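You operate a simulated robot arm through the tools that you are given. There is no shell and no other tool.

Carry out the task below with a simulated robot arm. There is one attempt and no reset: what you move stays moved.

Task
Grind the gritty feet of both pots smooth on the plate.
Fine: stand each back where it stood on the short board. Set down upright: small cream flared pot, small green flared pot.

The check looks at the end state, three seconds after you hand in, the way a careful person would. Anything else that was tipped, shoved, dropped, spilled or broken makes it a failure.

Robot
A 6-joint arm with a two-finger parallel gripper, fixed in place. Base frame: the origin is at the foot of the arm, x ahead of it, y to its left, z up. Readings come in mm, degrees, newtons and seconds.
With the tool pointing down near the work surface it reaches from about 360 to 760 mm from the base axis. Its first joint turns from -66.0 to 66.0 degrees. Payload 2.45 kg.
Tool frame: the origin (TCP) lies between the finger pads and is the grasp point; the fingertips stand 24 mm ahead of it; z points along the fingers, y is the line along which they close. Largest opening 68 mm; finger width 17, thickness 10; the body of the gripper, 40 by 70 mm, starts 41 mm behind the TCP.
Orientation is told as [roll, pitch, yaw] about the base's x, y, z axes, in that order, counted from this pose: with the fingers straight down and closing along the base's y, the tool's x points along the base's -x, its y along +y and its z along -z.

Tools
- The arm moves only by the tool apply_moves. Its argument "increments" is one flat list of numbers, 7 for each row, row after row: the shift along the base's x, y, z in units of 150 mm (1.0 is 150 mm), then the turn, a rotation vector about the base's x, y, z in units of 180 degrees (1.0 is 180 degrees), then the gripper command, from -1 (shut) to 1 (fully open), values between in proportion. In form: [tx, ty, tz, ax, ay, az, claw, tx, ty, tz, ax, ay, az, claw, ...]. A call has 1 to 20 rows; each row is the pose to reach, as a shift and turn from the pose commanded when the call began. A call with a number of a shift or a turn outside -1 to 1 is refused whole. Rows are played at 5 a second. More than 50 mm and 8.6 degrees between two rows, or a gripper value outside its range, and nothing of the call is played. A pose out of reach is approached as far as the arm can. The call stops where the force on the tool passes 40 N (or 10 N more than at its start, if that is more) or the arm is blocked; 0.2 s more then pass. The fingers move at their own pace (about 108 mm/s each) and stop on an object; they squeeze with about 45 N. The grip force told is the motor's: it shows also when the fingers shut on nothing. Time passes only in rows, and 0.2 s behind the last, so rows that repeat a pose let the fingers close. The reply holds the time, the measured pose of the TCP, the force on the tool along the base axes, the opening and the grip force, in the units named above and with some noise, with the torque about the TCP (base axes, N m) and any sound that the robot's microphone picked up.
- Cameras (640 x 400 px; columns grow to the right, rows downward): "scene" is fixed at [170.5, 419, 1462.5]; the picture's right is [-0.70, -0.71, 0.00], its down [-0.42, 0.41, -0.81] and it looks along [0.58, -0.57, -0.59] (base axes); focal length 309 px, centre (320, 200). "wrist" rides on the gripper at [84, 11, -75] in the tool frame; the picture's right is [-0.13, 0.99, 0.00], its down [-0.60, -0.08, -0.79] and it looks along [-0.79, -0.10, 0.61] (tool axes); focal length 251 px, centre (320, 200). There is no depth. A picture from a camera that has moved, and an enlarged one, comes with that camera's place and axes in the base frame and with its lens.
- get_image(camera): a new picture of that camera. It takes no simulated time.
- inspect(camera, box): a new picture of the part [left, top, right, bottom] of that camera's present view, enlarged. It takes no simulated time.
- finish_job(): hands the job in; it is judged then, once.

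Nothing tells you positions but the pictures and the camera data. Unless the task says otherwise, let go and move clear before handing in.

The tools are called after "Request:" by a JSON object that holds its "name" and its "arguments". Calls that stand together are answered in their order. apply_moves: Moves the arm, as the interface text tells. Its arguments: {"type":"object","properties":{"increments":{"type":"array"}},"required":["increments"]} The other tools are called the same way: get_image (camera) takes a picture; inspect (camera, box) takes an enlarged picture of a part of a camera's view; finish_job () hands the job in.

At the start:

```text
clock: 0.0
tool_pos: [432.7, -52.1, 1122.0]
ee_rot: [0.1, 0.0, 0.0]
contact_force: [0.4, 0.3, -0.9]
moment: [0.01, -0.02, 0.0]
opening: 67.9
finger_force: 0.1
```

scene: 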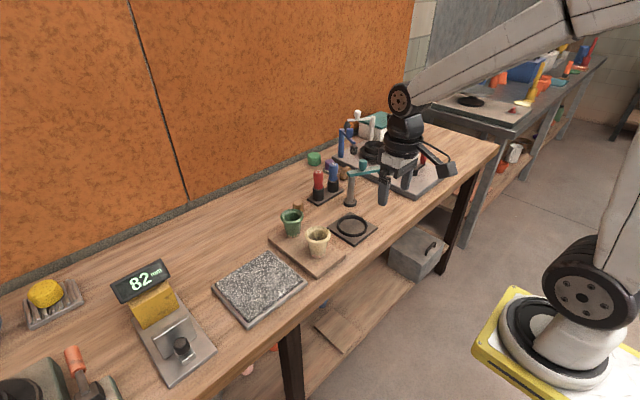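
wrist: 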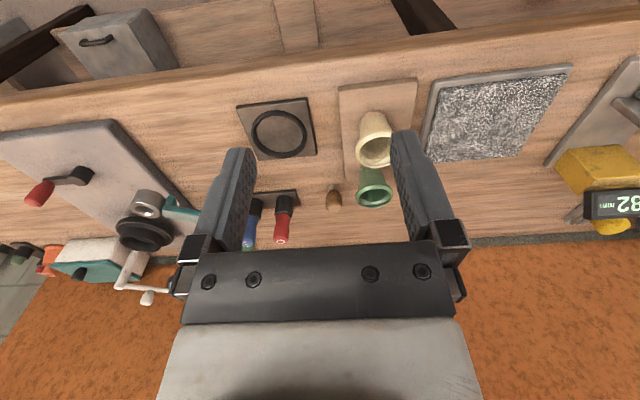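

I see a bench with two small flared pots (green and cream) on a short board, with a gritty grinding plate beside it. I'll take enlarged views before moving.

Request:
{"name": "inspect", "arguments": {"camera": "scene", "box": [200, 180, 400, 330]}}

Request:
{"name": "inspect", "arguments": {"camera": "wrist", "box": [220, 50, 600, 260]}}

Request:
{"name": "inspect", "arguments": {"camera": "scene", "box": [260, 195, 350, 280]}}

```text
2.67 times, centred on (300, 255) of scene
camera zoom: at [170.5, 419.0, 1462.5], right [-0.7, -0.71, 0.0], down [-0.42, 0.41, -0.81], along [0.58, -0.57, -0.59], focal length 824 px, centre (373, 53)
```

zoom: 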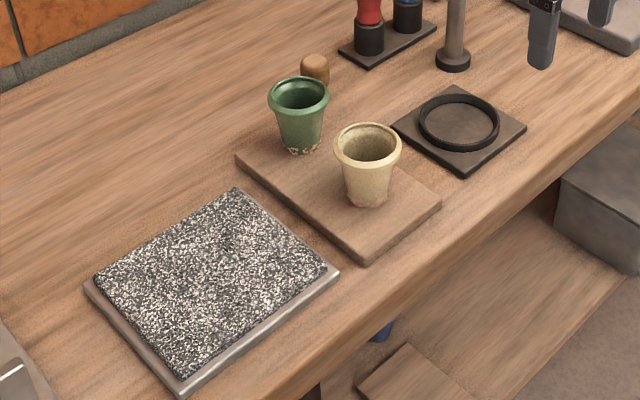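

```text
1.68 times, centred on (410, 155) of wrist
camera zoom: at [348.0, -40.3, 1195.4], right [0.13, 0.99, 0.0], down [0.6, -0.08, 0.79], along [0.79, -0.1, -0.61], focal length 424 px, centre (168, 276)
```

zoom: 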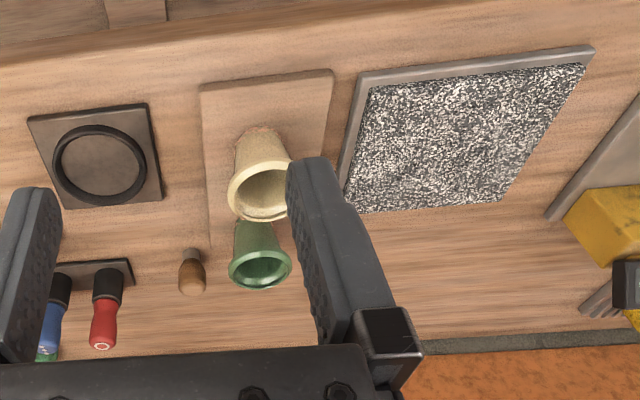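

```text
4.71 times, centred on (305, 238) of scene
camera zoom: at [170.5, 419.0, 1462.5], right [-0.7, -0.71, 0.0], down [-0.42, 0.41, -0.81], along [0.58, -0.57, -0.59], focal length 1454 px, centre (391, 24)
```

zoom: 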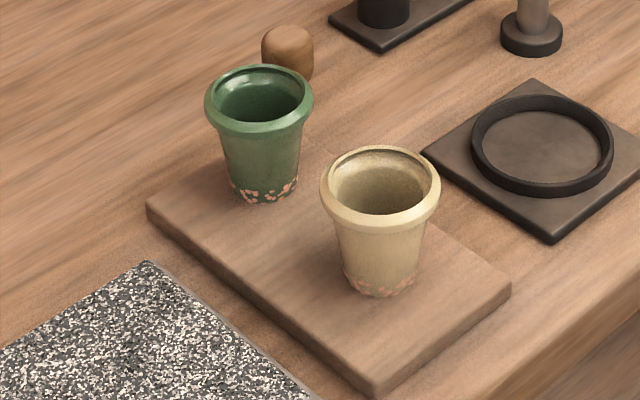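

The two pots stand on the short board at about (591, 13) for cream and (696, 10) for green, in mm. The board top is near z 858 and the rims near z 928. The gritty plate spans roughly x 541–690, y 98–268. I'll move above the cream pot with the gripper open and look closer.

Request:
{"name": "apply_moves", "arguments": {"increments": [0.15, 0.07, -0.06, 0, 0, 0, 1, 0.4, 0.18, -0.16, 0, 0, 0, 1, 0.65, 0.29, -0.27, 0, 0, 0, 1, 0.85, 0.38, -0.36, 0, 0, 0, 1, 0.982, 0.434, -0.413, 0, 0, 0, 1, 0.982, 0.434, -0.413, 0, 0, 0, 1]}}

Request:
{"name": "get_image", "arguments": {"camera": "wrist"}}

Request:
{"name": "get_image", "arguments": {"camera": "scene"}}

```text
clock: 1.4
tool_pos: [578.3, 13.2, 1060.4]
ee_rot: [-0.1, 0.0, 0.0]
contact_force: [-0.3, 0.5, 0.4]
moment: [0.03, 0.0, 0.01]
opening: 67.9
finger_force: 0.1
```

```text
taken
camera wrist: at [493.8, 23.5, 1134.5], right [0.13, 0.99, 0.0], down [0.6, -0.08, 0.79], along [0.79, -0.1, -0.61], focal length 251 px, centre (320, 200)
```

wrist: 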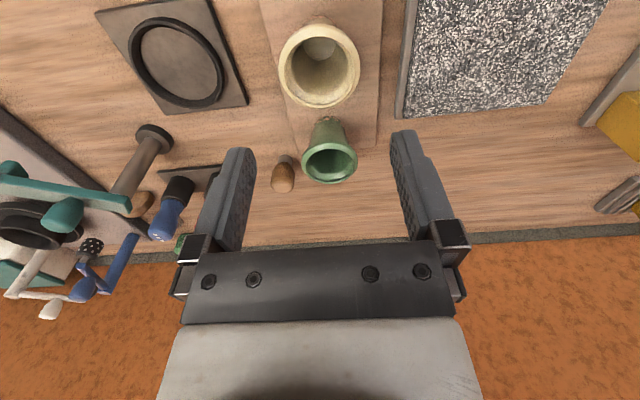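

```text
taken
```

scene: 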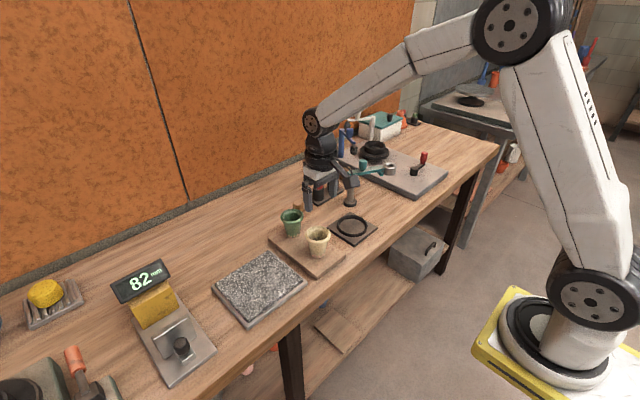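

The arm is above the cream pot, which shows at the top of the wrist view. I'll measure both rims more precisely.

Request:
{"name": "inspect", "arguments": {"camera": "wrist", "box": [240, 0, 420, 120]}}

Request:
{"name": "inspect", "arguments": {"camera": "wrist", "box": [270, 90, 390, 200]}}

Request:
{"name": "inspect", "arguments": {"camera": "scene", "box": [295, 220, 345, 265]}}

Request:
{"name": "inspect", "arguments": {"camera": "scene", "box": [270, 200, 320, 245]}}

```text
3.33 times, centred on (330, 60) of wrist
camera zoom: at [493.8, 23.5, 1134.5], right [0.13, 0.99, 0.0], down [0.6, -0.08, 0.79], along [0.79, -0.1, -0.61], focal length 838 px, centre (287, 667)
```

zoom: 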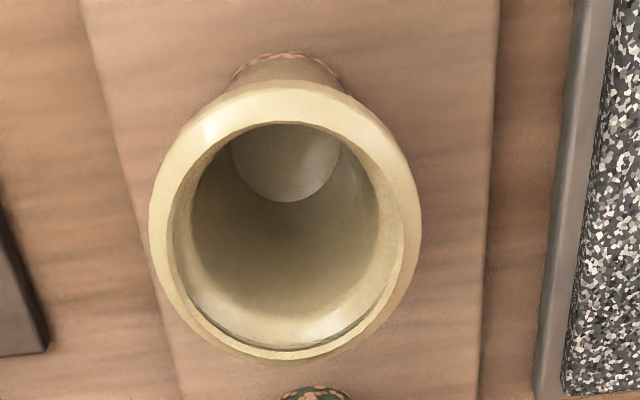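

```text
3.64 times, centred on (330, 145) of wrist
camera zoom: at [493.8, 23.5, 1134.5], right [0.13, 0.99, 0.0], down [0.6, -0.08, 0.79], along [0.79, -0.1, -0.61], focal length 914 px, centre (284, 400)
```

zoom: 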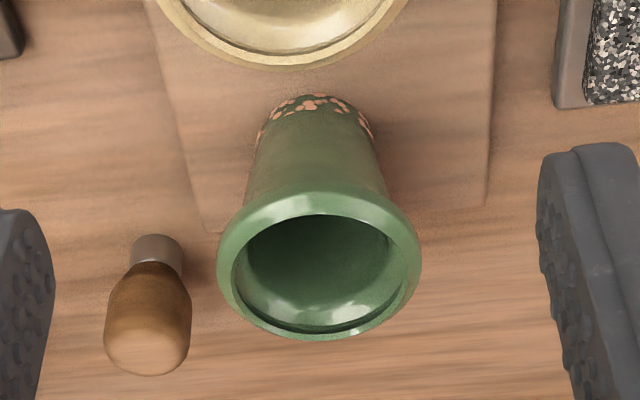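

```text
8.89 times, centred on (320, 242) of scene
camera zoom: at [170.5, 419.1, 1462.5], right [-0.7, -0.71, 0.0], down [-0.42, 0.41, -0.81], along [0.58, -0.57, -0.59], focal length 2746 px, centre (320, -178)
```

zoom: 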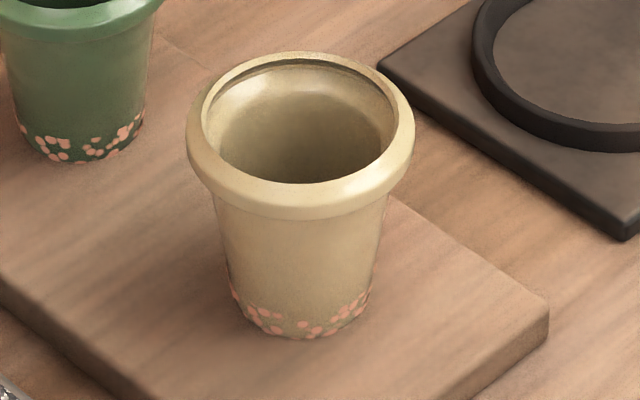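

```text
8.89 times, centred on (295, 222) of scene
camera zoom: at [170.5, 419.1, 1462.5], right [-0.7, -0.71, 0.0], down [-0.42, 0.41, -0.81], along [0.58, -0.57, -0.59], focal length 2746 px, centre (542, 0)
```

zoom: 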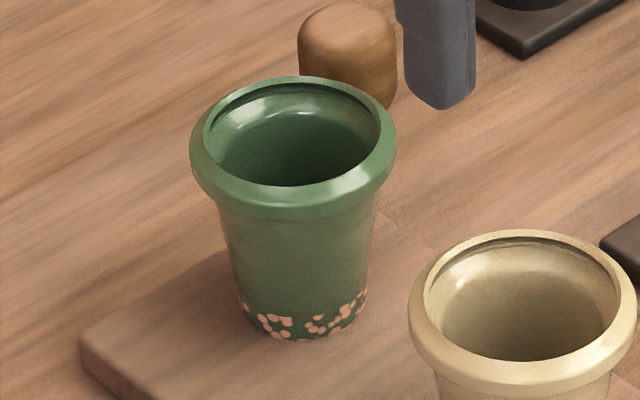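

The cream rim measures about 66 mm, against a largest opening of 68 mm. Coming straight down over the rims is too tight, so I plan a tilted grip on the body below the rim. First I'll look at the gripper's shape and the plate's height.

Request:
{"name": "inspect", "arguments": {"camera": "scene", "box": [280, 90, 400, 220]}}

Request:
{"name": "inspect", "arguments": {"camera": "scene", "box": [205, 225, 355, 330]}}

Request:
{"name": "inspect", "arguments": {"camera": "wrist", "box": [360, 0, 640, 180]}}

```text
3.08 times, centred on (340, 155) of scene
camera zoom: at [170.5, 419.1, 1462.5], right [-0.7, -0.71, 0.0], down [-0.42, 0.41, -0.81], along [0.58, -0.57, -0.59], focal length 951 px, centre (258, 338)
```

zoom: 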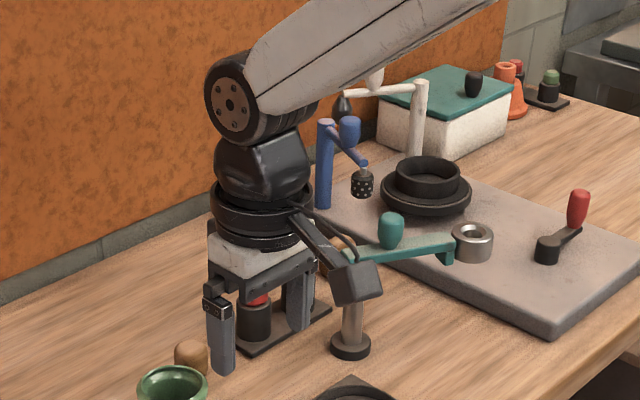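

```text
3.81 times, centred on (280, 278) of scene
camera zoom: at [170.5, 419.1, 1462.5], right [-0.7, -0.71, 0.0], down [-0.42, 0.41, -0.81], along [0.58, -0.57, -0.59], focal length 1177 px, centre (472, -95)
```

zoom: 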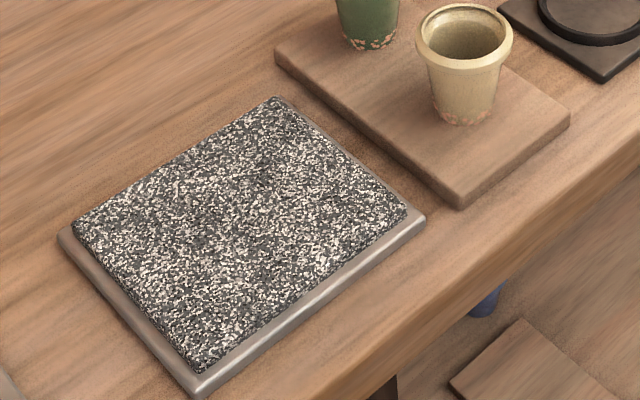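

```text
2.22 times, centred on (500, 90) of wrist
camera zoom: at [493.8, 23.5, 1134.5], right [0.13, 0.99, 0.0], down [0.6, -0.08, 0.79], along [0.79, -0.1, -0.61], focal length 559 px, centre (-80, 444)
```

zoom: 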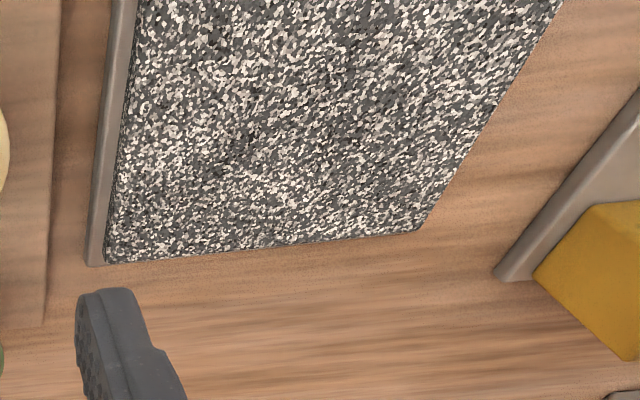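

I'll grip each pot on its body with the tool yawed and tilted, coming in from the plate side below the collar. I'll turn the tool in the air first, yaw then tilt, and check that the arm can hold that pose.

Request:
{"name": "apply_moves", "arguments": {"increments": [0, 0, 0, 0, 0, -0.04, 1, -0.02, 0.04, 0, 0, 0, -0.083, 1, -0.05, 0.1, 0, 0, 0, -0.125, 1, -0.1, 0.18, 0, 0, 0, -0.167, 1, -0.15, 0.26, 0, 0, 0, -0.208, 1, -0.2, 0.35, 0, 0, 0, -0.25, 1, -0.23, 0.44, 0, 0, 0, -0.292, 1, -0.25, 0.5, 0, 0, 0, -0.3333, 1, -0.25, 0.5, 0, 0, 0, -0.3333, 1]}}

```text
clock: 3.4
tool_pos: [543.7, 88.5, 1059.6]
ee_rot: [0.0, 0.0, -60.1]
contact_force: [0.1, -0.3, -0.4]
moment: [0.0, 0.02, -0.01]
opening: 67.9
finger_force: 0.0
```

The yaw worked. Next I'll tilt the tool by 40°.

Request:
{"name": "apply_moves", "arguments": {"increments": [0, 0, 0, -0.0321, -0.0185, 0, 1, 0, 0, 0, -0.0641, -0.037, 0, 1, 0, 0, 0, -0.0962, -0.0556, 0, 1, 0, 0, 0, -0.1283, -0.0741, 0, 1, 0, 0, 0, -0.1604, -0.0926, 0, 1, 0, 0, 0, -0.1924, -0.1111, 0, 1, 0, 0, 0, -0.1924, -0.1111, 0, 1]}}

Request:
{"name": "get_image", "arguments": {"camera": "wrist"}}

Request:
{"name": "get_image", "arguments": {"camera": "scene"}}

```text
clock: 5.0
tool_pos: [541.8, 87.7, 1060.2]
ee_rot: [0.1, -40.1, -60.0]
contact_force: [-0.5, -0.6, -0.2]
moment: [-0.01, 0.02, 0.0]
opening: 68.0
finger_force: 0.0
```

```text
taken
camera wrist: at [494.6, 191.6, 1061.6], right [0.91, 0.41, 0.08], down [-0.09, 0.0, 1.0], along [0.41, -0.91, 0.04], focal length 251 px, centre (320, 200)
```

wrist: 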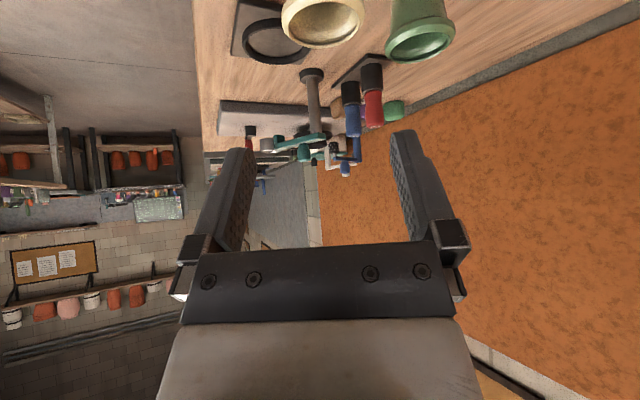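

```text
taken
```

scene: 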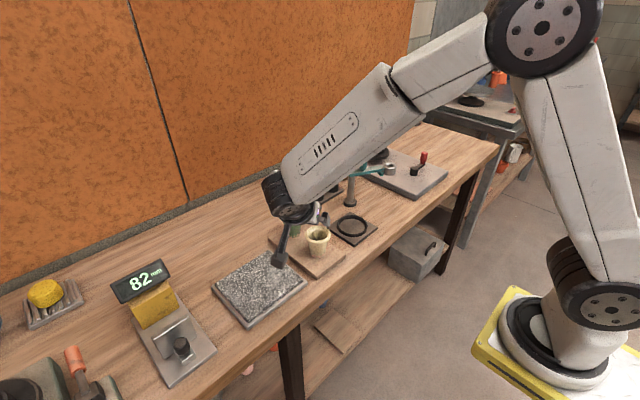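

The tilted pose is reachable. I'll lower to a staging spot beside the cream pot, level with its rim, and look at it from the side.

Request:
{"name": "apply_moves", "arguments": {"increments": [-0.005, 0.02, -0.15, 0, 0, 0, 1, -0.015, 0.05, -0.37, 0, 0, 0, 1, -0.02, 0.08, -0.58, 0, 0, 0, 1, -0.03, 0.1, -0.76, 0, 0, 0, 1, -0.03, 0.107, -0.8333, 0, 0, 0, 1, -0.03, 0.107, -0.8333, 0, 0, 0, 1]}}

Request:
{"name": "get_image", "arguments": {"camera": "wrist"}}

Request:
{"name": "inspect", "arguments": {"camera": "scene", "box": [220, 160, 380, 280]}}

```text
clock: 6.4
tool_pos: [536.3, 105.8, 935.0]
ee_rot: [0.0, -40.0, -60.0]
contact_force: [0.0, -0.5, 0.8]
moment: [-0.01, 0.01, -0.01]
opening: 68.0
finger_force: 0.1
```

```text
taken
camera wrist: at [489.4, 207.8, 936.5], right [0.91, 0.41, 0.08], down [-0.09, 0.0, 1.0], along [0.41, -0.91, 0.04], focal length 251 px, centre (320, 200)
```

wrist: 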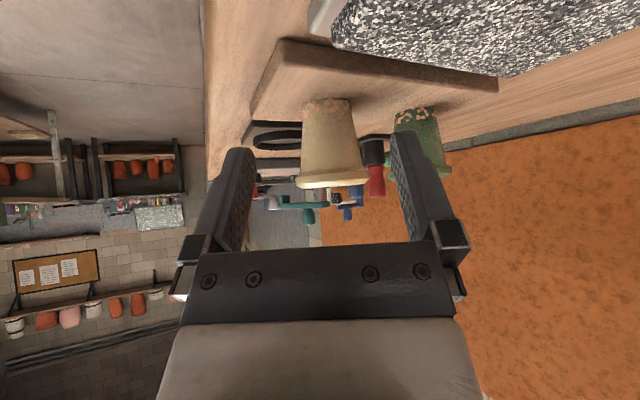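

```text
3.33 times, centred on (300, 220) of scene
camera zoom: at [170.5, 419.0, 1462.5], right [-0.7, -0.71, 0.0], down [-0.42, 0.41, -0.81], along [0.58, -0.57, -0.59], focal length 1030 px, centre (387, 133)
```

zoom: 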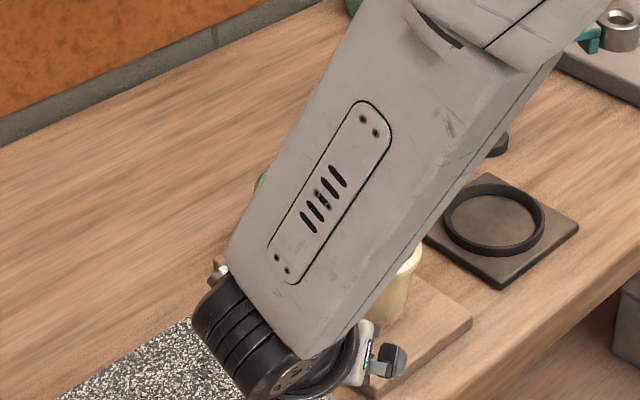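

The wrist view shows both pots in profile, upside down in the picture because the camera is inverted. I'll zoom in to measure the cream pot.

Request:
{"name": "inspect", "arguments": {"camera": "wrist", "box": [250, 80, 480, 220]}}

Request:
{"name": "inspect", "arguments": {"camera": "wrist", "box": [280, 80, 390, 200]}}

```text
2.78 times, centred on (365, 150) of wrist
camera zoom: at [489.4, 207.8, 936.5], right [0.91, 0.41, 0.08], down [-0.09, 0.0, 1.0], along [0.41, -0.91, 0.04], focal length 700 px, centre (195, 339)
```

zoom: 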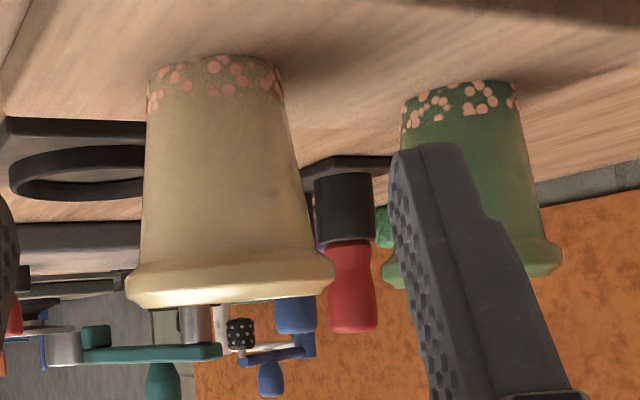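

```text
3.33 times, centred on (335, 140) of wrist
camera zoom: at [489.4, 207.8, 936.5], right [0.91, 0.41, 0.08], down [-0.09, 0.0, 1.0], along [0.41, -0.91, 0.04], focal length 838 px, centre (270, 400)
```

zoom: 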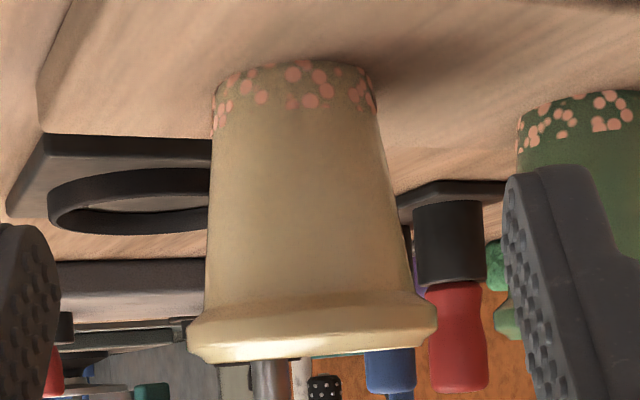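

The cream pot's axis is about 105 mm ahead of the TCP, about 1 mm off laterally, and its foot is near z 868. I'll lower to grip height and advance most of the way, then check alignment.

Request:
{"name": "apply_moves", "arguments": {"increments": [0.003, 0.002, -0.11, 0, 0, 0, 1, 0.0058, 0.0033, -0.22, 0, 0, 0, 1, 0.0558, -0.083, -0.22, 0, 0, 0, 1, 0.1058, -0.17, -0.22, 0, 0, 0, 1, 0.1558, -0.2565, -0.22, 0, 0, 0, 1, 0.2058, -0.3431, -0.22, 0, 0, 0, 1, 0.2058, -0.3431, -0.22, 0, 0, 0, 1]}}

Request:
{"name": "get_image", "arguments": {"camera": "wrist"}}

Request:
{"name": "get_image", "arguments": {"camera": "scene"}}

```text
clock: 8.0
tool_pos: [569.2, 52.2, 902.5]
ee_rot: [-0.1, -40.1, -60.0]
contact_force: [-0.4, 0.0, -0.2]
moment: [0.02, 0.01, 0.0]
opening: 68.0
finger_force: 0.1
```

```text
taken
camera wrist: at [521.4, 155.5, 904.8], right [0.91, 0.41, 0.08], down [-0.09, 0.0, 1.0], along [0.41, -0.91, 0.04], focal length 251 px, centre (320, 200)
```

wrist: 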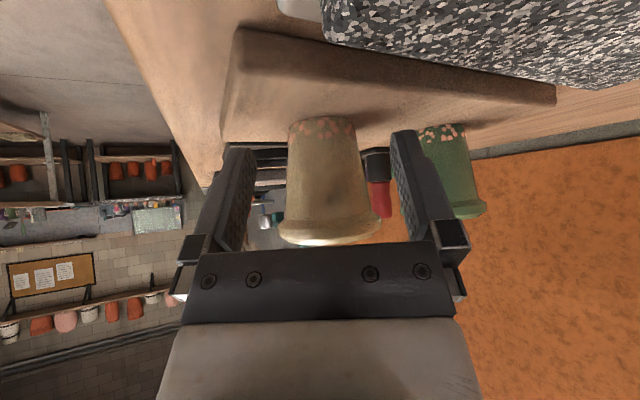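

```text
taken
```

scene: 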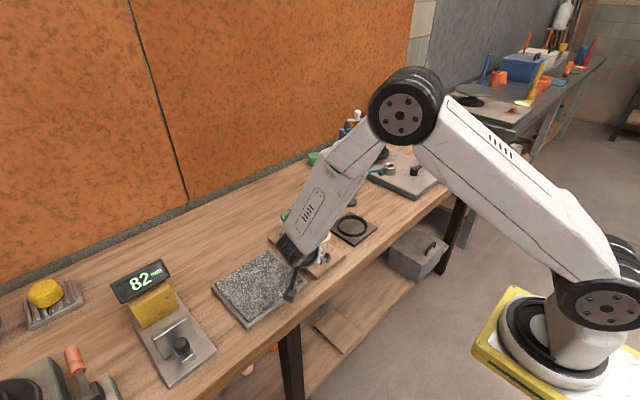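

Request:
{"name": "inspect", "arguments": {"camera": "wrist", "box": [190, 90, 460, 260]}}

```text
2.35 times, centred on (325, 175) of wrist
camera zoom: at [521.4, 155.5, 904.8], right [0.91, 0.41, 0.08], down [-0.09, 0.0, 1.0], along [0.41, -0.91, 0.04], focal length 592 px, centre (308, 259)
```

zoom: 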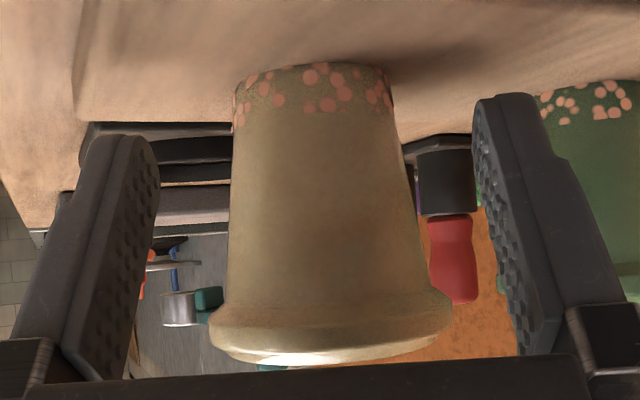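

Alignment is good: lateral offset under 1 mm and about 44 mm still to go. I'll advance 28 mm so the pads straddle the body below the collar, then check.

Request:
{"name": "apply_moves", "arguments": {"increments": [0.031, -0.054, 0, 0, 0, 0, 1, 0.062, -0.108, 0, 0, 0, 0, 1, 0.0933, -0.1617, 0, 0, 0, 0, 1, 0.0933, -0.1617, 0, 0, 0, 0, 1]}}

Request:
{"name": "inspect", "arguments": {"camera": "wrist", "box": [160, 70, 480, 280]}}

Request:
{"name": "inspect", "arguments": {"camera": "scene", "box": [250, 195, 370, 300]}}

```text
clock: 9.0
tool_pos: [583.6, 29.5, 905.1]
ee_rot: [0.0, -40.0, -60.0]
contact_force: [-0.2, -0.1, -0.2]
moment: [-0.01, -0.01, 0.03]
opening: 67.7
finger_force: 0.1
```

```text
1.90 times, centred on (320, 175) of wrist
camera zoom: at [535.4, 132.6, 905.1], right [0.91, 0.41, 0.08], down [-0.09, 0.0, 1.0], along [0.41, -0.91, 0.04], focal length 479 px, centre (320, 248)
```

zoom: 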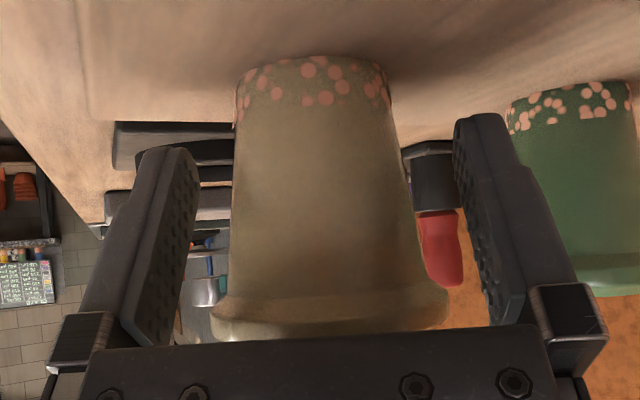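

```text
3.81 times, centred on (310, 248) of scene
camera zoom: at [170.5, 419.0, 1462.5], right [-0.7, -0.71, 0.0], down [-0.42, 0.41, -0.81], along [0.58, -0.57, -0.59], focal length 1177 px, centre (358, 19)
```

zoom: 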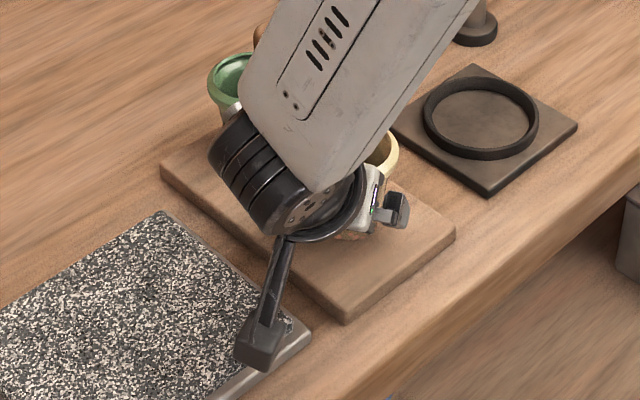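

The pot is centred between the pads below the collar. Closing now.

Request:
{"name": "apply_moves", "arguments": {"increments": [0, 0, 0, 0, 0, 0, 0.4, 0, 0, 0, 0, 0, 0, -1, 0, 0, 0, 0, 0, 0, -1, 0, 0, 0, 0, 0, 0, -1]}}

Request:
{"name": "inspect", "arguments": {"camera": "wrist", "box": [160, 70, 480, 280]}}

```text
clock: 10.0
tool_pos: [582.8, 29.3, 902.3]
ee_rot: [-0.1, -40.0, -60.0]
contact_force: [0.4, -1.2, 1.1]
moment: [-0.05, 0.01, -0.01]
opening: 45.5
finger_force: 44.8
```

```text
1.90 times, centred on (320, 175) of wrist
camera zoom: at [535.3, 132.7, 905.2], right [0.91, 0.41, 0.08], down [-0.09, 0.0, 1.0], along [0.41, -0.91, 0.04], focal length 479 px, centre (320, 248)
```

zoom: 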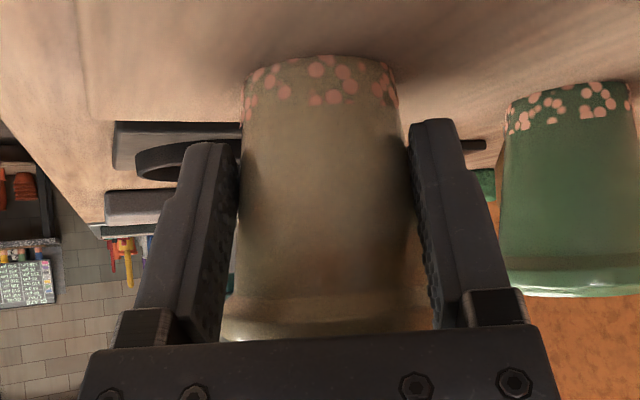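

Cream pot gripped at 45.5 mm opening. Closing shifted it about 2 mm along the closing line, which I'll undo when setting it back. Lifting gently.

Request:
{"name": "apply_moves", "arguments": {"increments": [0, 0, 0.03, 0, 0, 0, -1, 0, 0, 0.1, 0, 0, 0, -1, 0, 0, 0.2, 0, 0, 0, -1, 0, 0, 0.26, 0, 0, 0, -1, 0, 0, 0.26, 0, 0, 0, -1]}}

Request:
{"name": "get_image", "arguments": {"camera": "wrist"}}

Request:
{"name": "inspect", "arguments": {"camera": "scene", "box": [250, 195, 370, 300]}}

```text
clock: 11.2
tool_pos: [584.6, 29.3, 940.7]
ee_rot: [0.1, -40.0, -60.0]
contact_force: [0.5, -0.4, -1.2]
moment: [0.02, -0.02, 0.0]
opening: 45.3
finger_force: 45.0
```

```text
taken
camera wrist: at [536.1, 132.5, 942.9], right [0.91, 0.41, 0.08], down [-0.09, 0.0, 1.0], along [0.41, -0.91, 0.04], focal length 251 px, centre (320, 200)
```

wrist: 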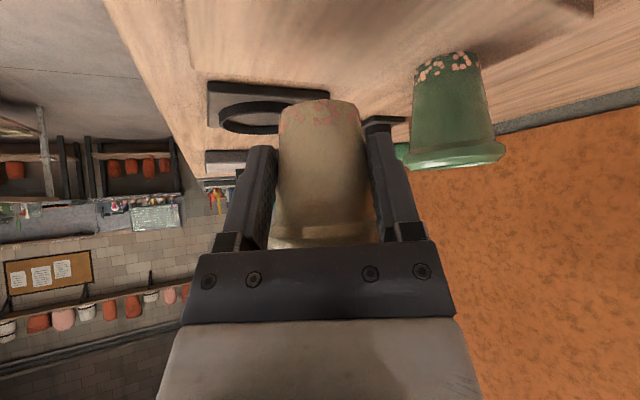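

```text
3.81 times, centred on (310, 248) of scene
camera zoom: at [170.5, 419.0, 1462.5], right [-0.7, -0.71, 0.0], down [-0.42, 0.41, -0.81], along [0.58, -0.57, -0.59], focal length 1177 px, centre (358, 19)
```

zoom: 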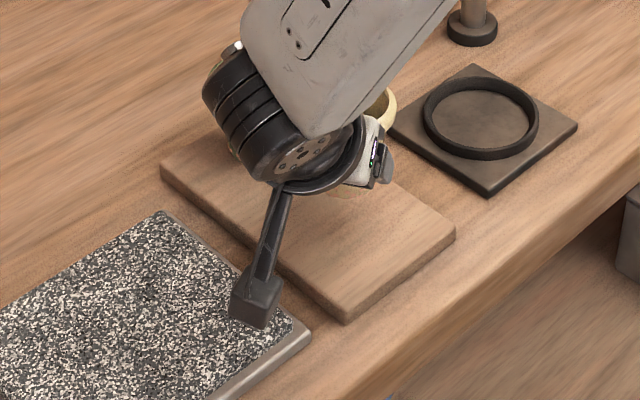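

The pot is held upright and steady. I'll carry it over the plate centre with plenty of height.

Request:
{"name": "apply_moves", "arguments": {"increments": [0.02, 0.1, 0, 0, 0, 0, -1, 0.06, 0.3, 0, 0, 0, 0, -1, 0.1, 0.52, 0, 0, 0, 0, -1, 0.14, 0.74, 0, 0, 0, 0, -1, 0.17, 0.92, 0, 0, 0, 0, -1, 0.18, 0.98, 0, 0, 0, 0, -1, 0.18, 0.98, 0, 0, 0, 0, -1]}}

Request:
{"name": "get_image", "arguments": {"camera": "wrist"}}

Request:
{"name": "get_image", "arguments": {"camera": "scene"}}

```text
clock: 12.8
tool_pos: [611.1, 176.1, 940.7]
ee_rot: [0.0, -40.0, -60.0]
contact_force: [0.0, -0.1, -1.2]
moment: [0.02, 0.01, 0.01]
opening: 45.1
finger_force: 45.1
```

```text
taken
camera wrist: at [563.3, 278.7, 942.6], right [0.91, 0.41, 0.08], down [-0.09, 0.0, 1.0], along [0.41, -0.91, 0.04], focal length 251 px, centre (320, 200)
```

wrist: 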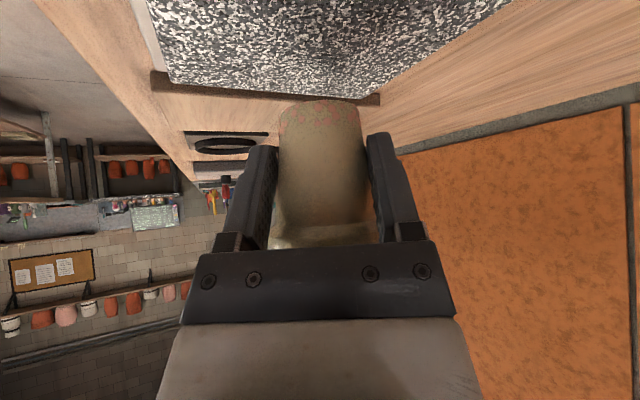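

```text
taken
```

scene: 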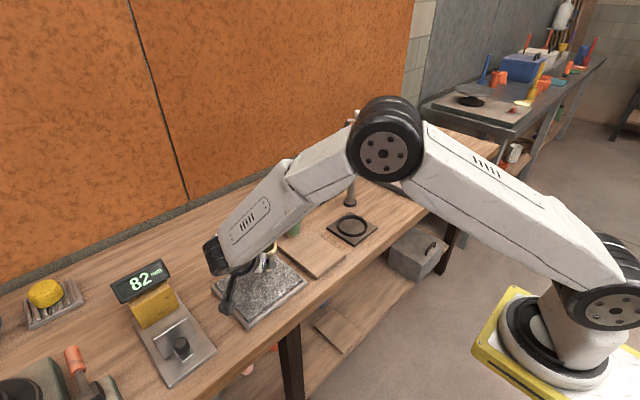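

The pot is over the plate. I'll lower to just above the grit, check the gap, then feel for contact in small steps.

Request:
{"name": "apply_moves", "arguments": {"increments": [0, 0, -0.1, 0, 0, 0, -1, 0, 0, -0.2, 0, 0, 0, -1, 0, 0, -0.24, 0, 0, 0, -1, 0, 0, -0.24, 0, 0, 0, -1]}}

Request:
{"name": "inspect", "arguments": {"camera": "wrist", "box": [160, 40, 480, 250]}}

Request:
{"name": "inspect", "arguments": {"camera": "scene", "box": [200, 220, 320, 340]}}

```text
clock: 13.8
tool_pos: [610.3, 176.0, 905.2]
ee_rot: [0.2, -40.0, -60.0]
contact_force: [-0.3, 4.4, 7.5]
moment: [-0.13, -0.15, 0.06]
opening: 42.6
finger_force: 45.2
```

```text
1.90 times, centred on (320, 145) of wrist
camera zoom: at [562.0, 279.3, 907.4], right [0.91, 0.41, 0.09], down [-0.09, 0.0, 1.0], along [0.41, -0.91, 0.04], focal length 479 px, centre (320, 305)
```

zoom: 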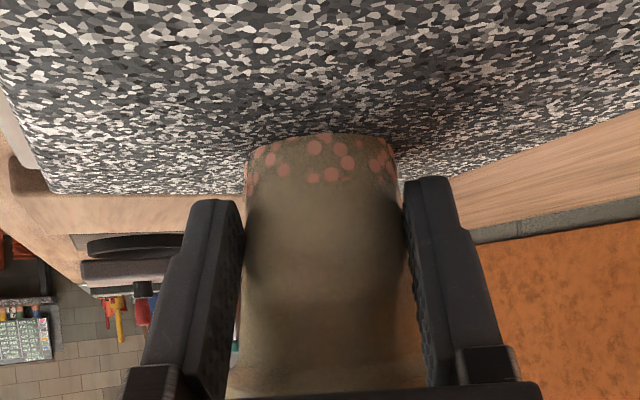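

```text
3.33 times, centred on (260, 280) of scene
camera zoom: at [170.3, 419.1, 1462.5], right [-0.7, -0.71, 0.0], down [-0.42, 0.41, -0.81], along [0.58, -0.57, -0.59], focal length 1030 px, centre (520, -67)
```

zoom: 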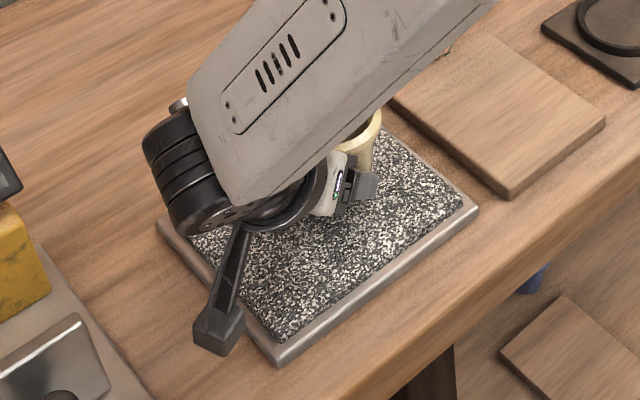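

The pot met the plate earlier than I expected, so the plate stands about 7 mm higher than the board, and the pot slid up a few mm in the grip. I'll check that it's still upright before going on.

Request:
{"name": "inspect", "arguments": {"camera": "wrist", "box": [250, 90, 400, 260]}}

Request:
{"name": "inspect", "arguments": {"camera": "scene", "box": [250, 240, 290, 275]}}

```text
2.35 times, centred on (325, 175) of wrist
camera zoom: at [562.0, 279.3, 907.4], right [0.91, 0.41, 0.09], down [-0.09, 0.0, 1.0], along [0.41, -0.91, 0.04], focal length 592 px, centre (308, 259)
```

zoom: 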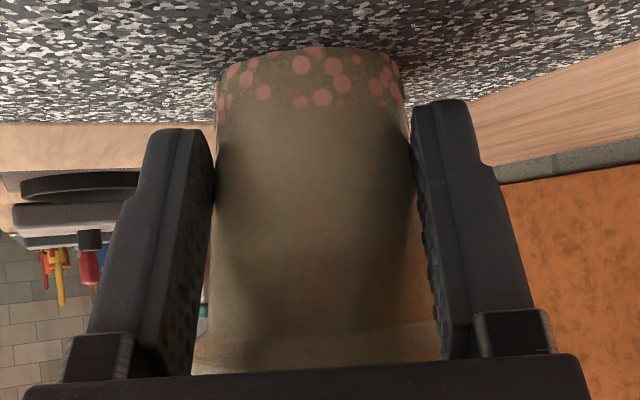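

```text
11.43 times, centred on (270, 258) of scene
camera zoom: at [170.3, 419.1, 1462.5], right [-0.7, -0.71, 0.0], down [-0.42, 0.41, -0.81], along [0.58, -0.57, -0.59], focal length 3531 px, centre (891, -457)
```

zoom: 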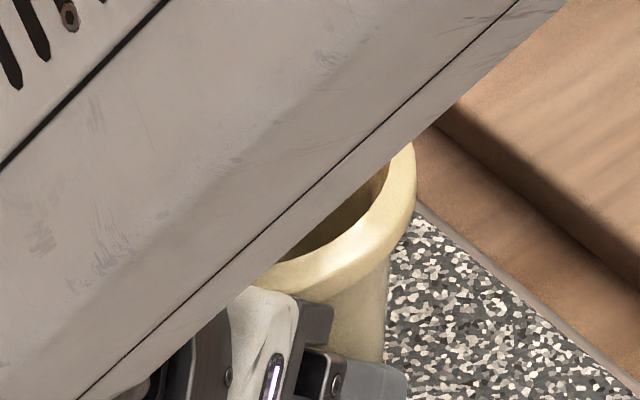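

The pot looks upright and flat on the grit with about 7.5 N of press. I'll do one short test stroke along the closing line and watch the force and sound.

Request:
{"name": "apply_moves", "arguments": {"increments": [0.0577, 0.0333, 0, 0, 0, 0, -1, 0.1155, 0.0667, 0, 0, 0, 0, -1, 0.0577, 0.0333, 0, 0, 0, 0, -1, 0, 0, 0, 0, 0, 0, -1]}}

Request:
{"name": "inspect", "arguments": {"camera": "wrist", "box": [250, 90, 400, 260]}}

```text
clock: 14.8
tool_pos: [609.1, 175.9, 904.5]
ee_rot: [0.0, -40.0, -60.0]
contact_force: [-0.3, -0.6, -1.0]
moment: [0.04, 0.04, 0.03]
opening: 41.3
finger_force: 44.8
```

```text
2.35 times, centred on (325, 175) of wrist
camera zoom: at [561.8, 279.2, 906.6], right [0.91, 0.41, 0.08], down [-0.09, 0.0, 1.0], along [0.41, -0.91, 0.04], focal length 592 px, centre (308, 259)
```

zoom: 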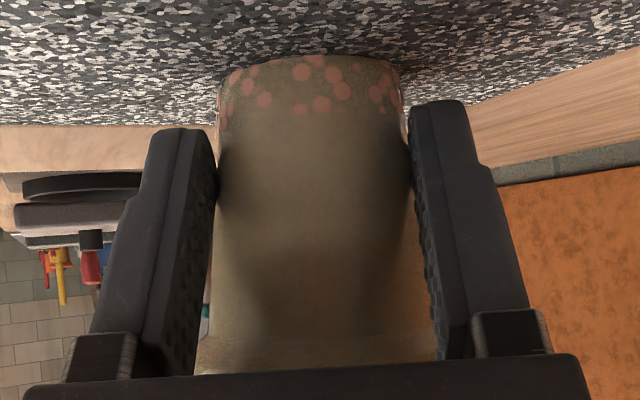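

The taper makes the pot creep upward in the side grip, so that grip is good for carrying but not for pressing. I'll set the pot down here on the plate, release, and look. Then I'll grind by pressing down from inside the pot with a vertical tool.

Request:
{"name": "apply_moves", "arguments": {"increments": [0, 0, -0.005, 0, 0, 0, -1, 0, 0, -0.008, 0, 0, 0, -1, 0, 0, -0.008, 0, 0, 0, -0.2, 0, 0, -0.008, 0, 0, 0, 0.5, 0, 0, -0.008, 0, 0, 0, 1, 0, 0, -0.008, 0, 0, 0, 1]}}

Request:
{"name": "inspect", "arguments": {"camera": "wrist", "box": [160, 70, 480, 280]}}

```text
clock: 16.2
tool_pos: [608.2, 175.6, 903.1]
ee_rot: [0.0, -40.0, -59.9]
contact_force: [0.0, -0.4, 0.0]
moment: [-0.01, -0.03, 0.02]
opening: 68.1
finger_force: 0.0
```

```text
1.90 times, centred on (320, 175) of wrist
camera zoom: at [562.2, 279.4, 905.8], right [0.91, 0.41, 0.08], down [-0.09, 0.0, 1.0], along [0.41, -0.91, 0.04], focal length 479 px, centre (320, 248)
```

zoom: 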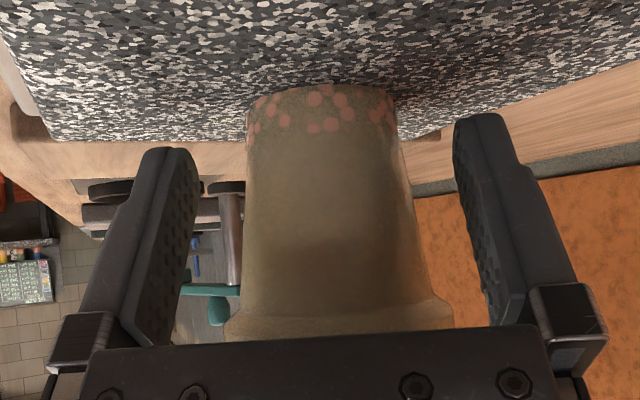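

The cream pot is standing upright on the plate, with its axis about 22 mm ahead of the TCP. I'll back straight out, rise, and bring the tool upright above the pot.

Request:
{"name": "apply_moves", "arguments": {"increments": [-0.075, 0.13, 0, 0, 0, 0, 1, -0.15, 0.26, 0, 0, 0, 0, 1, -0.15, 0.26, 0.2, 0, 0, 0, 1, -0.15, 0.26, 0.45, 0, 0, 0, 1, -0.15, 0.26, 0.71, 0, 0, 0, 1, -0.112, 0.195, 0.71, 0.0321, 0.0185, 0, 1, -0.074, 0.13, 0.71, 0.0641, 0.037, 0, 1, -0.036, 0.066, 0.71, 0.0962, 0.0556, 0, 1, 0.002, 0.001, 0.71, 0.1283, 0.0741, 0, 1, 0.04, -0.063, 0.71, 0.1604, 0.0926, 0, 1, 0.078, -0.128, 0.71, 0.1924, 0.1111, 0, 1, 0.078, -0.128, 0.71, 0.1924, 0.1111, 0, 1]}}

Request:
{"name": "get_image", "arguments": {"camera": "wrist"}}

Request:
{"name": "get_image", "arguments": {"camera": "scene"}}

```text
clock: 18.8
tool_pos: [620.6, 155.8, 1010.8]
ee_rot: [0.0, 0.1, -60.0]
contact_force: [-0.7, 0.1, 0.4]
moment: [-0.01, 0.03, -0.01]
opening: 68.2
finger_force: 0.0
```

```text
taken
camera wrist: at [588.1, 234.8, 1084.2], right [0.92, 0.38, 0.0], down [0.23, -0.56, 0.79], along [0.3, -0.73, -0.61], focal length 251 px, centre (320, 200)
```

wrist: 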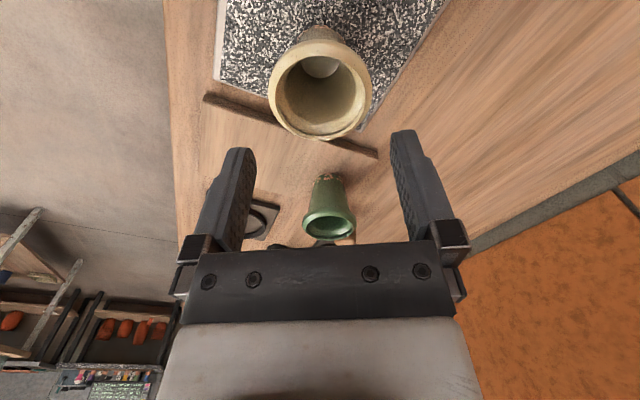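

```text
taken
```

scene: 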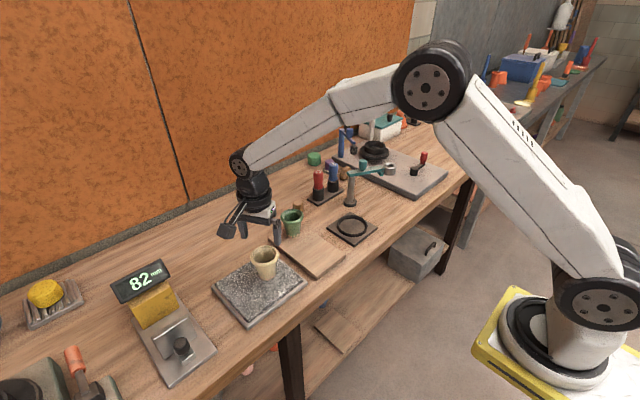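

Request:
{"name": "inspect", "arguments": {"camera": "wrist", "box": [240, 10, 400, 150]}}

Request:
{"name": "inspect", "arguments": {"camera": "scene", "box": [235, 230, 295, 290]}}

```text
2.86 times, centred on (320, 80) of wrist
camera zoom: at [588.1, 234.8, 1084.2], right [0.92, 0.38, 0.0], down [0.23, -0.56, 0.79], along [0.3, -0.73, -0.61], focal length 718 px, centre (320, 543)
```

zoom: 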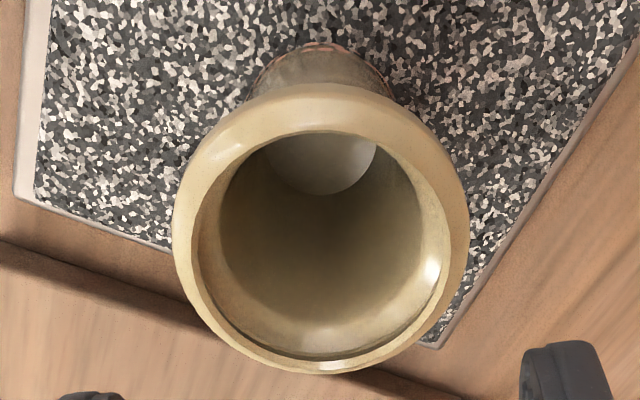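

```text
6.67 times, centred on (265, 260) of scene
camera zoom: at [170.5, 419.0, 1462.5], right [-0.7, -0.71, 0.0], down [-0.42, 0.41, -0.81], along [0.58, -0.57, -0.59], focal length 2060 px, centre (687, -200)
```

zoom: 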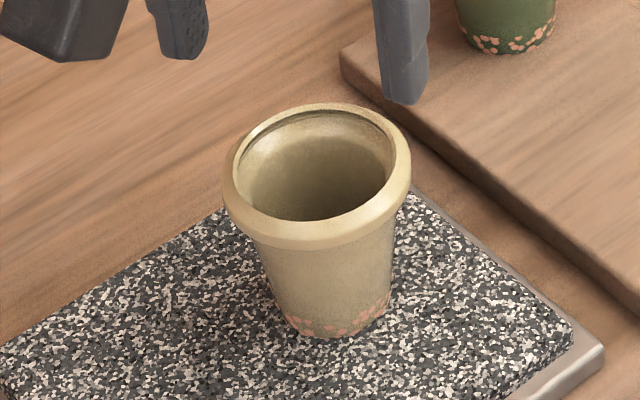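

The pot stands squarely on the plate with its axis almost under the TCP. I'll close the fingers, centre over the pot, and check the finger shape before going in.

Request:
{"name": "apply_moves", "arguments": {"increments": [-0.0067, 0.0193, 0, 0, 0, 0, 0, -0.0067, 0.0193, 0, 0, 0, 0, -1, -0.0067, 0.0193, -0.1, 0, 0, 0, -1, -0.0067, 0.0193, -0.1, 0, 0, 0, -1]}}

Request:
{"name": "get_image", "arguments": {"camera": "wrist"}}

Request:
{"name": "inspect", "arguments": {"camera": "scene", "box": [200, 170, 320, 290]}}

```text
clock: 19.8
tool_pos: [620.1, 160.2, 996.2]
ee_rot: [0.0, 0.0, -60.0]
contact_force: [-0.5, -0.2, 0.6]
moment: [0.03, 0.02, 0.02]
opening: 0.0
finger_force: 23.3
```

```text
taken
camera wrist: at [587.1, 238.3, 1068.8], right [0.92, 0.38, 0.0], down [0.23, -0.56, 0.79], along [0.3, -0.73, -0.61], focal length 251 px, centre (320, 200)
```

wrist: 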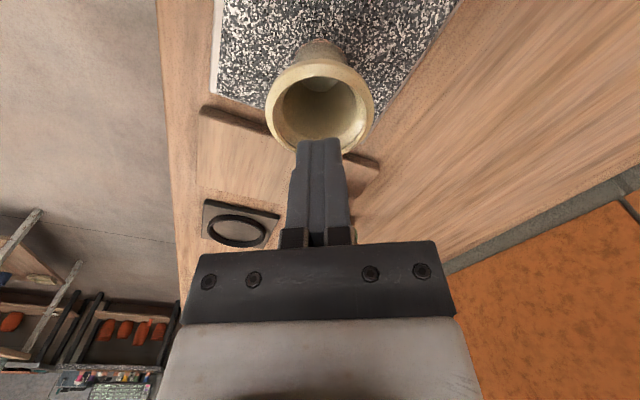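

```text
3.33 times, centred on (260, 230) of scene
camera zoom: at [170.5, 419.0, 1462.5], right [-0.7, -0.71, 0.0], down [-0.42, 0.41, -0.81], along [0.58, -0.57, -0.59], focal length 1030 px, centre (520, 100)
```

zoom: 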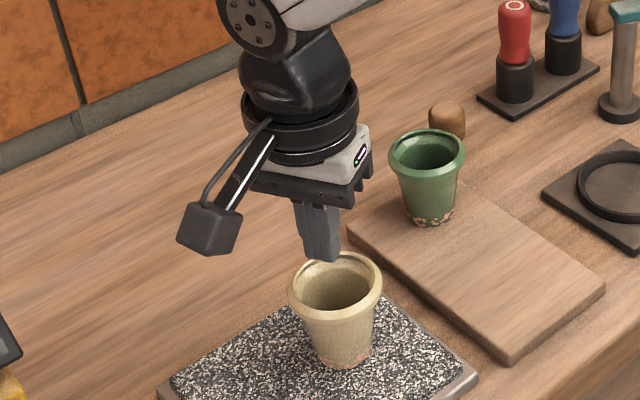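

The closed fingers are about 27 mm wide, well under the pot's bore of roughly 49 mm. I'll lower them partway in and check.

Request:
{"name": "apply_moves", "arguments": {"increments": [0, 0, -0.1, 0, 0, 0, -1, 0, 0, -0.2, 0, 0, 0, -1, 0, 0, -0.3, 0, 0, 0, -1, 0, 0, -0.36, 0, 0, 0, -1, 0, 0, -0.36, 0, 0, 0, -1]}}

Request:
{"name": "get_image", "arguments": {"camera": "wrist"}}

Request:
{"name": "inspect", "arguments": {"camera": "scene", "box": [210, 200, 310, 300]}}

```text
clock: 20.6
tool_pos: [624.1, 161.4, 964.8]
ee_rot: [0.8, -0.2, -60.1]
contact_force: [-3.7, -0.3, 10.7]
moment: [-0.03, 0.18, -0.03]
opening: 0.0
finger_force: 23.6
stopped in row 3: the force on the tool passed its limit at 57 N (the readings are from after the stop); the commanded pose is now the measured one
```

```text
taken
camera wrist: at [589.9, 239.9, 1038.6], right [0.92, 0.38, 0.01], down [0.22, -0.57, 0.79], along [0.31, -0.73, -0.61], focal length 251 px, centre (320, 200)
```

wrist: 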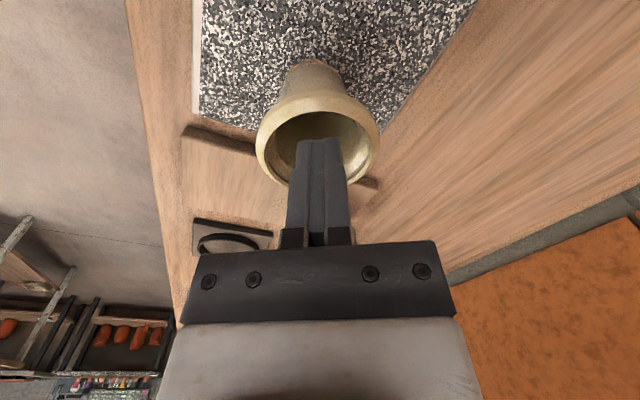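

```text
4.00 times, centred on (260, 250) of scene
camera zoom: at [170.2, 419.0, 1462.6], right [-0.7, -0.71, 0.0], down [-0.42, 0.41, -0.81], along [0.58, -0.57, -0.59], focal length 1236 px, centre (560, 0)
```

zoom: 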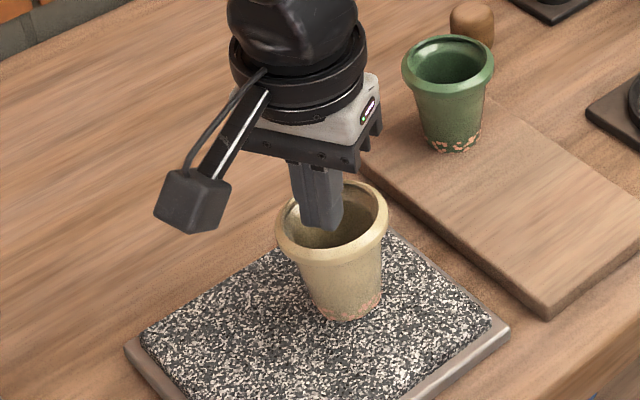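

The fingers stopped at the rim plane: the pot behaves as if it were solid there. It's still upright, and I'll lift off. The remaining option is a vertical tool sliding in level from the side, with the pads straddling the collar and the palm just above the rim.

Request:
{"name": "apply_moves", "arguments": {"increments": [0, 0, 0.03, 0, 0, 0, -1, 0, 0, 0.12, -0.0006, 0.0022, 0, -1, 0, 0, 0.26, -0.00126, 0.0044, 0, -1, 0, 0, 0.3, -0.00126, 0.0044, 0, -1, 0, 0, 0.3, -0.00126, 0.0044, 0, 1, 0, 0, 0.3, -0.00126, 0.0044, 0, 1, 0, 0, 0.3, -0.00126, 0.0044, 0, 1]}}

Request:
{"name": "get_image", "arguments": {"camera": "wrist"}}

Request:
{"name": "inspect", "arguments": {"camera": "scene", "box": [210, 220, 310, 320]}}

```text
clock: 22.2
tool_pos: [623.8, 162.4, 1008.5]
ee_rot: [-0.1, 0.0, -60.0]
contact_force: [0.8, -0.7, 0.1]
moment: [0.0, 0.03, 0.03]
opening: 68.0
finger_force: 0.0
```

```text
taken
camera wrist: at [591.2, 240.8, 1082.0], right [0.92, 0.38, 0.0], down [0.24, -0.56, 0.79], along [0.3, -0.73, -0.61], focal length 251 px, centre (320, 200)
```

wrist: 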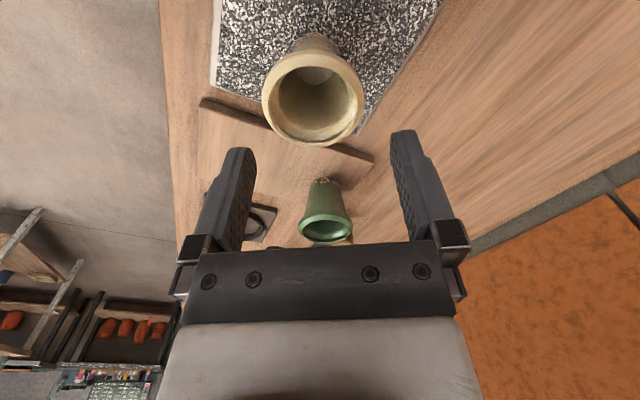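

```text
4.00 times, centred on (260, 270) of scene
camera zoom: at [170.5, 419.0, 1462.5], right [-0.7, -0.71, 0.0], down [-0.42, 0.41, -0.81], along [0.58, -0.57, -0.59], focal length 1236 px, centre (560, -80)
```

zoom: 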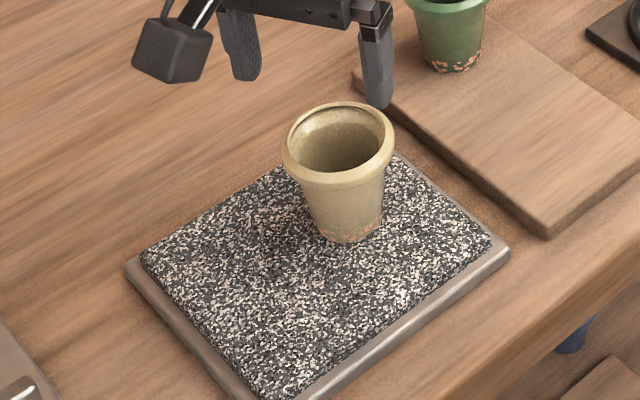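

The pot is still upright and unharmed. I'll measure it precisely relative to the gripper.

Request:
{"name": "inspect", "arguments": {"camera": "wrist", "box": [240, 20, 390, 160]}}

Request:
{"name": "inspect", "arguments": {"camera": "scene", "box": [270, 235, 315, 285]}}

```text
2.86 times, centred on (315, 90) of wrist
camera zoom: at [591.2, 240.8, 1082.0], right [0.92, 0.38, 0.0], down [0.24, -0.56, 0.79], along [0.3, -0.73, -0.61], focal length 718 px, centre (334, 514)
```

zoom: 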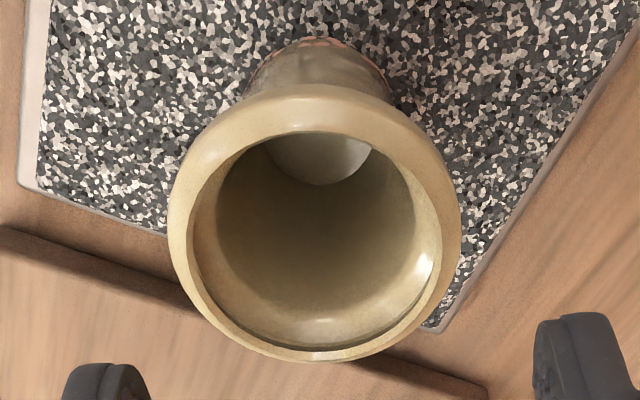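

```text
8.00 times, centred on (292, 260) of scene
camera zoom: at [170.5, 419.0, 1462.5], right [-0.7, -0.71, 0.0], down [-0.42, 0.41, -0.81], along [0.58, -0.57, -0.59], focal length 2472 px, centre (540, -280)
```

zoom: 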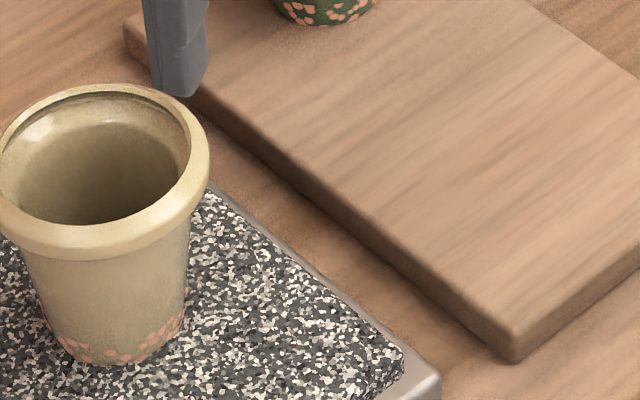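

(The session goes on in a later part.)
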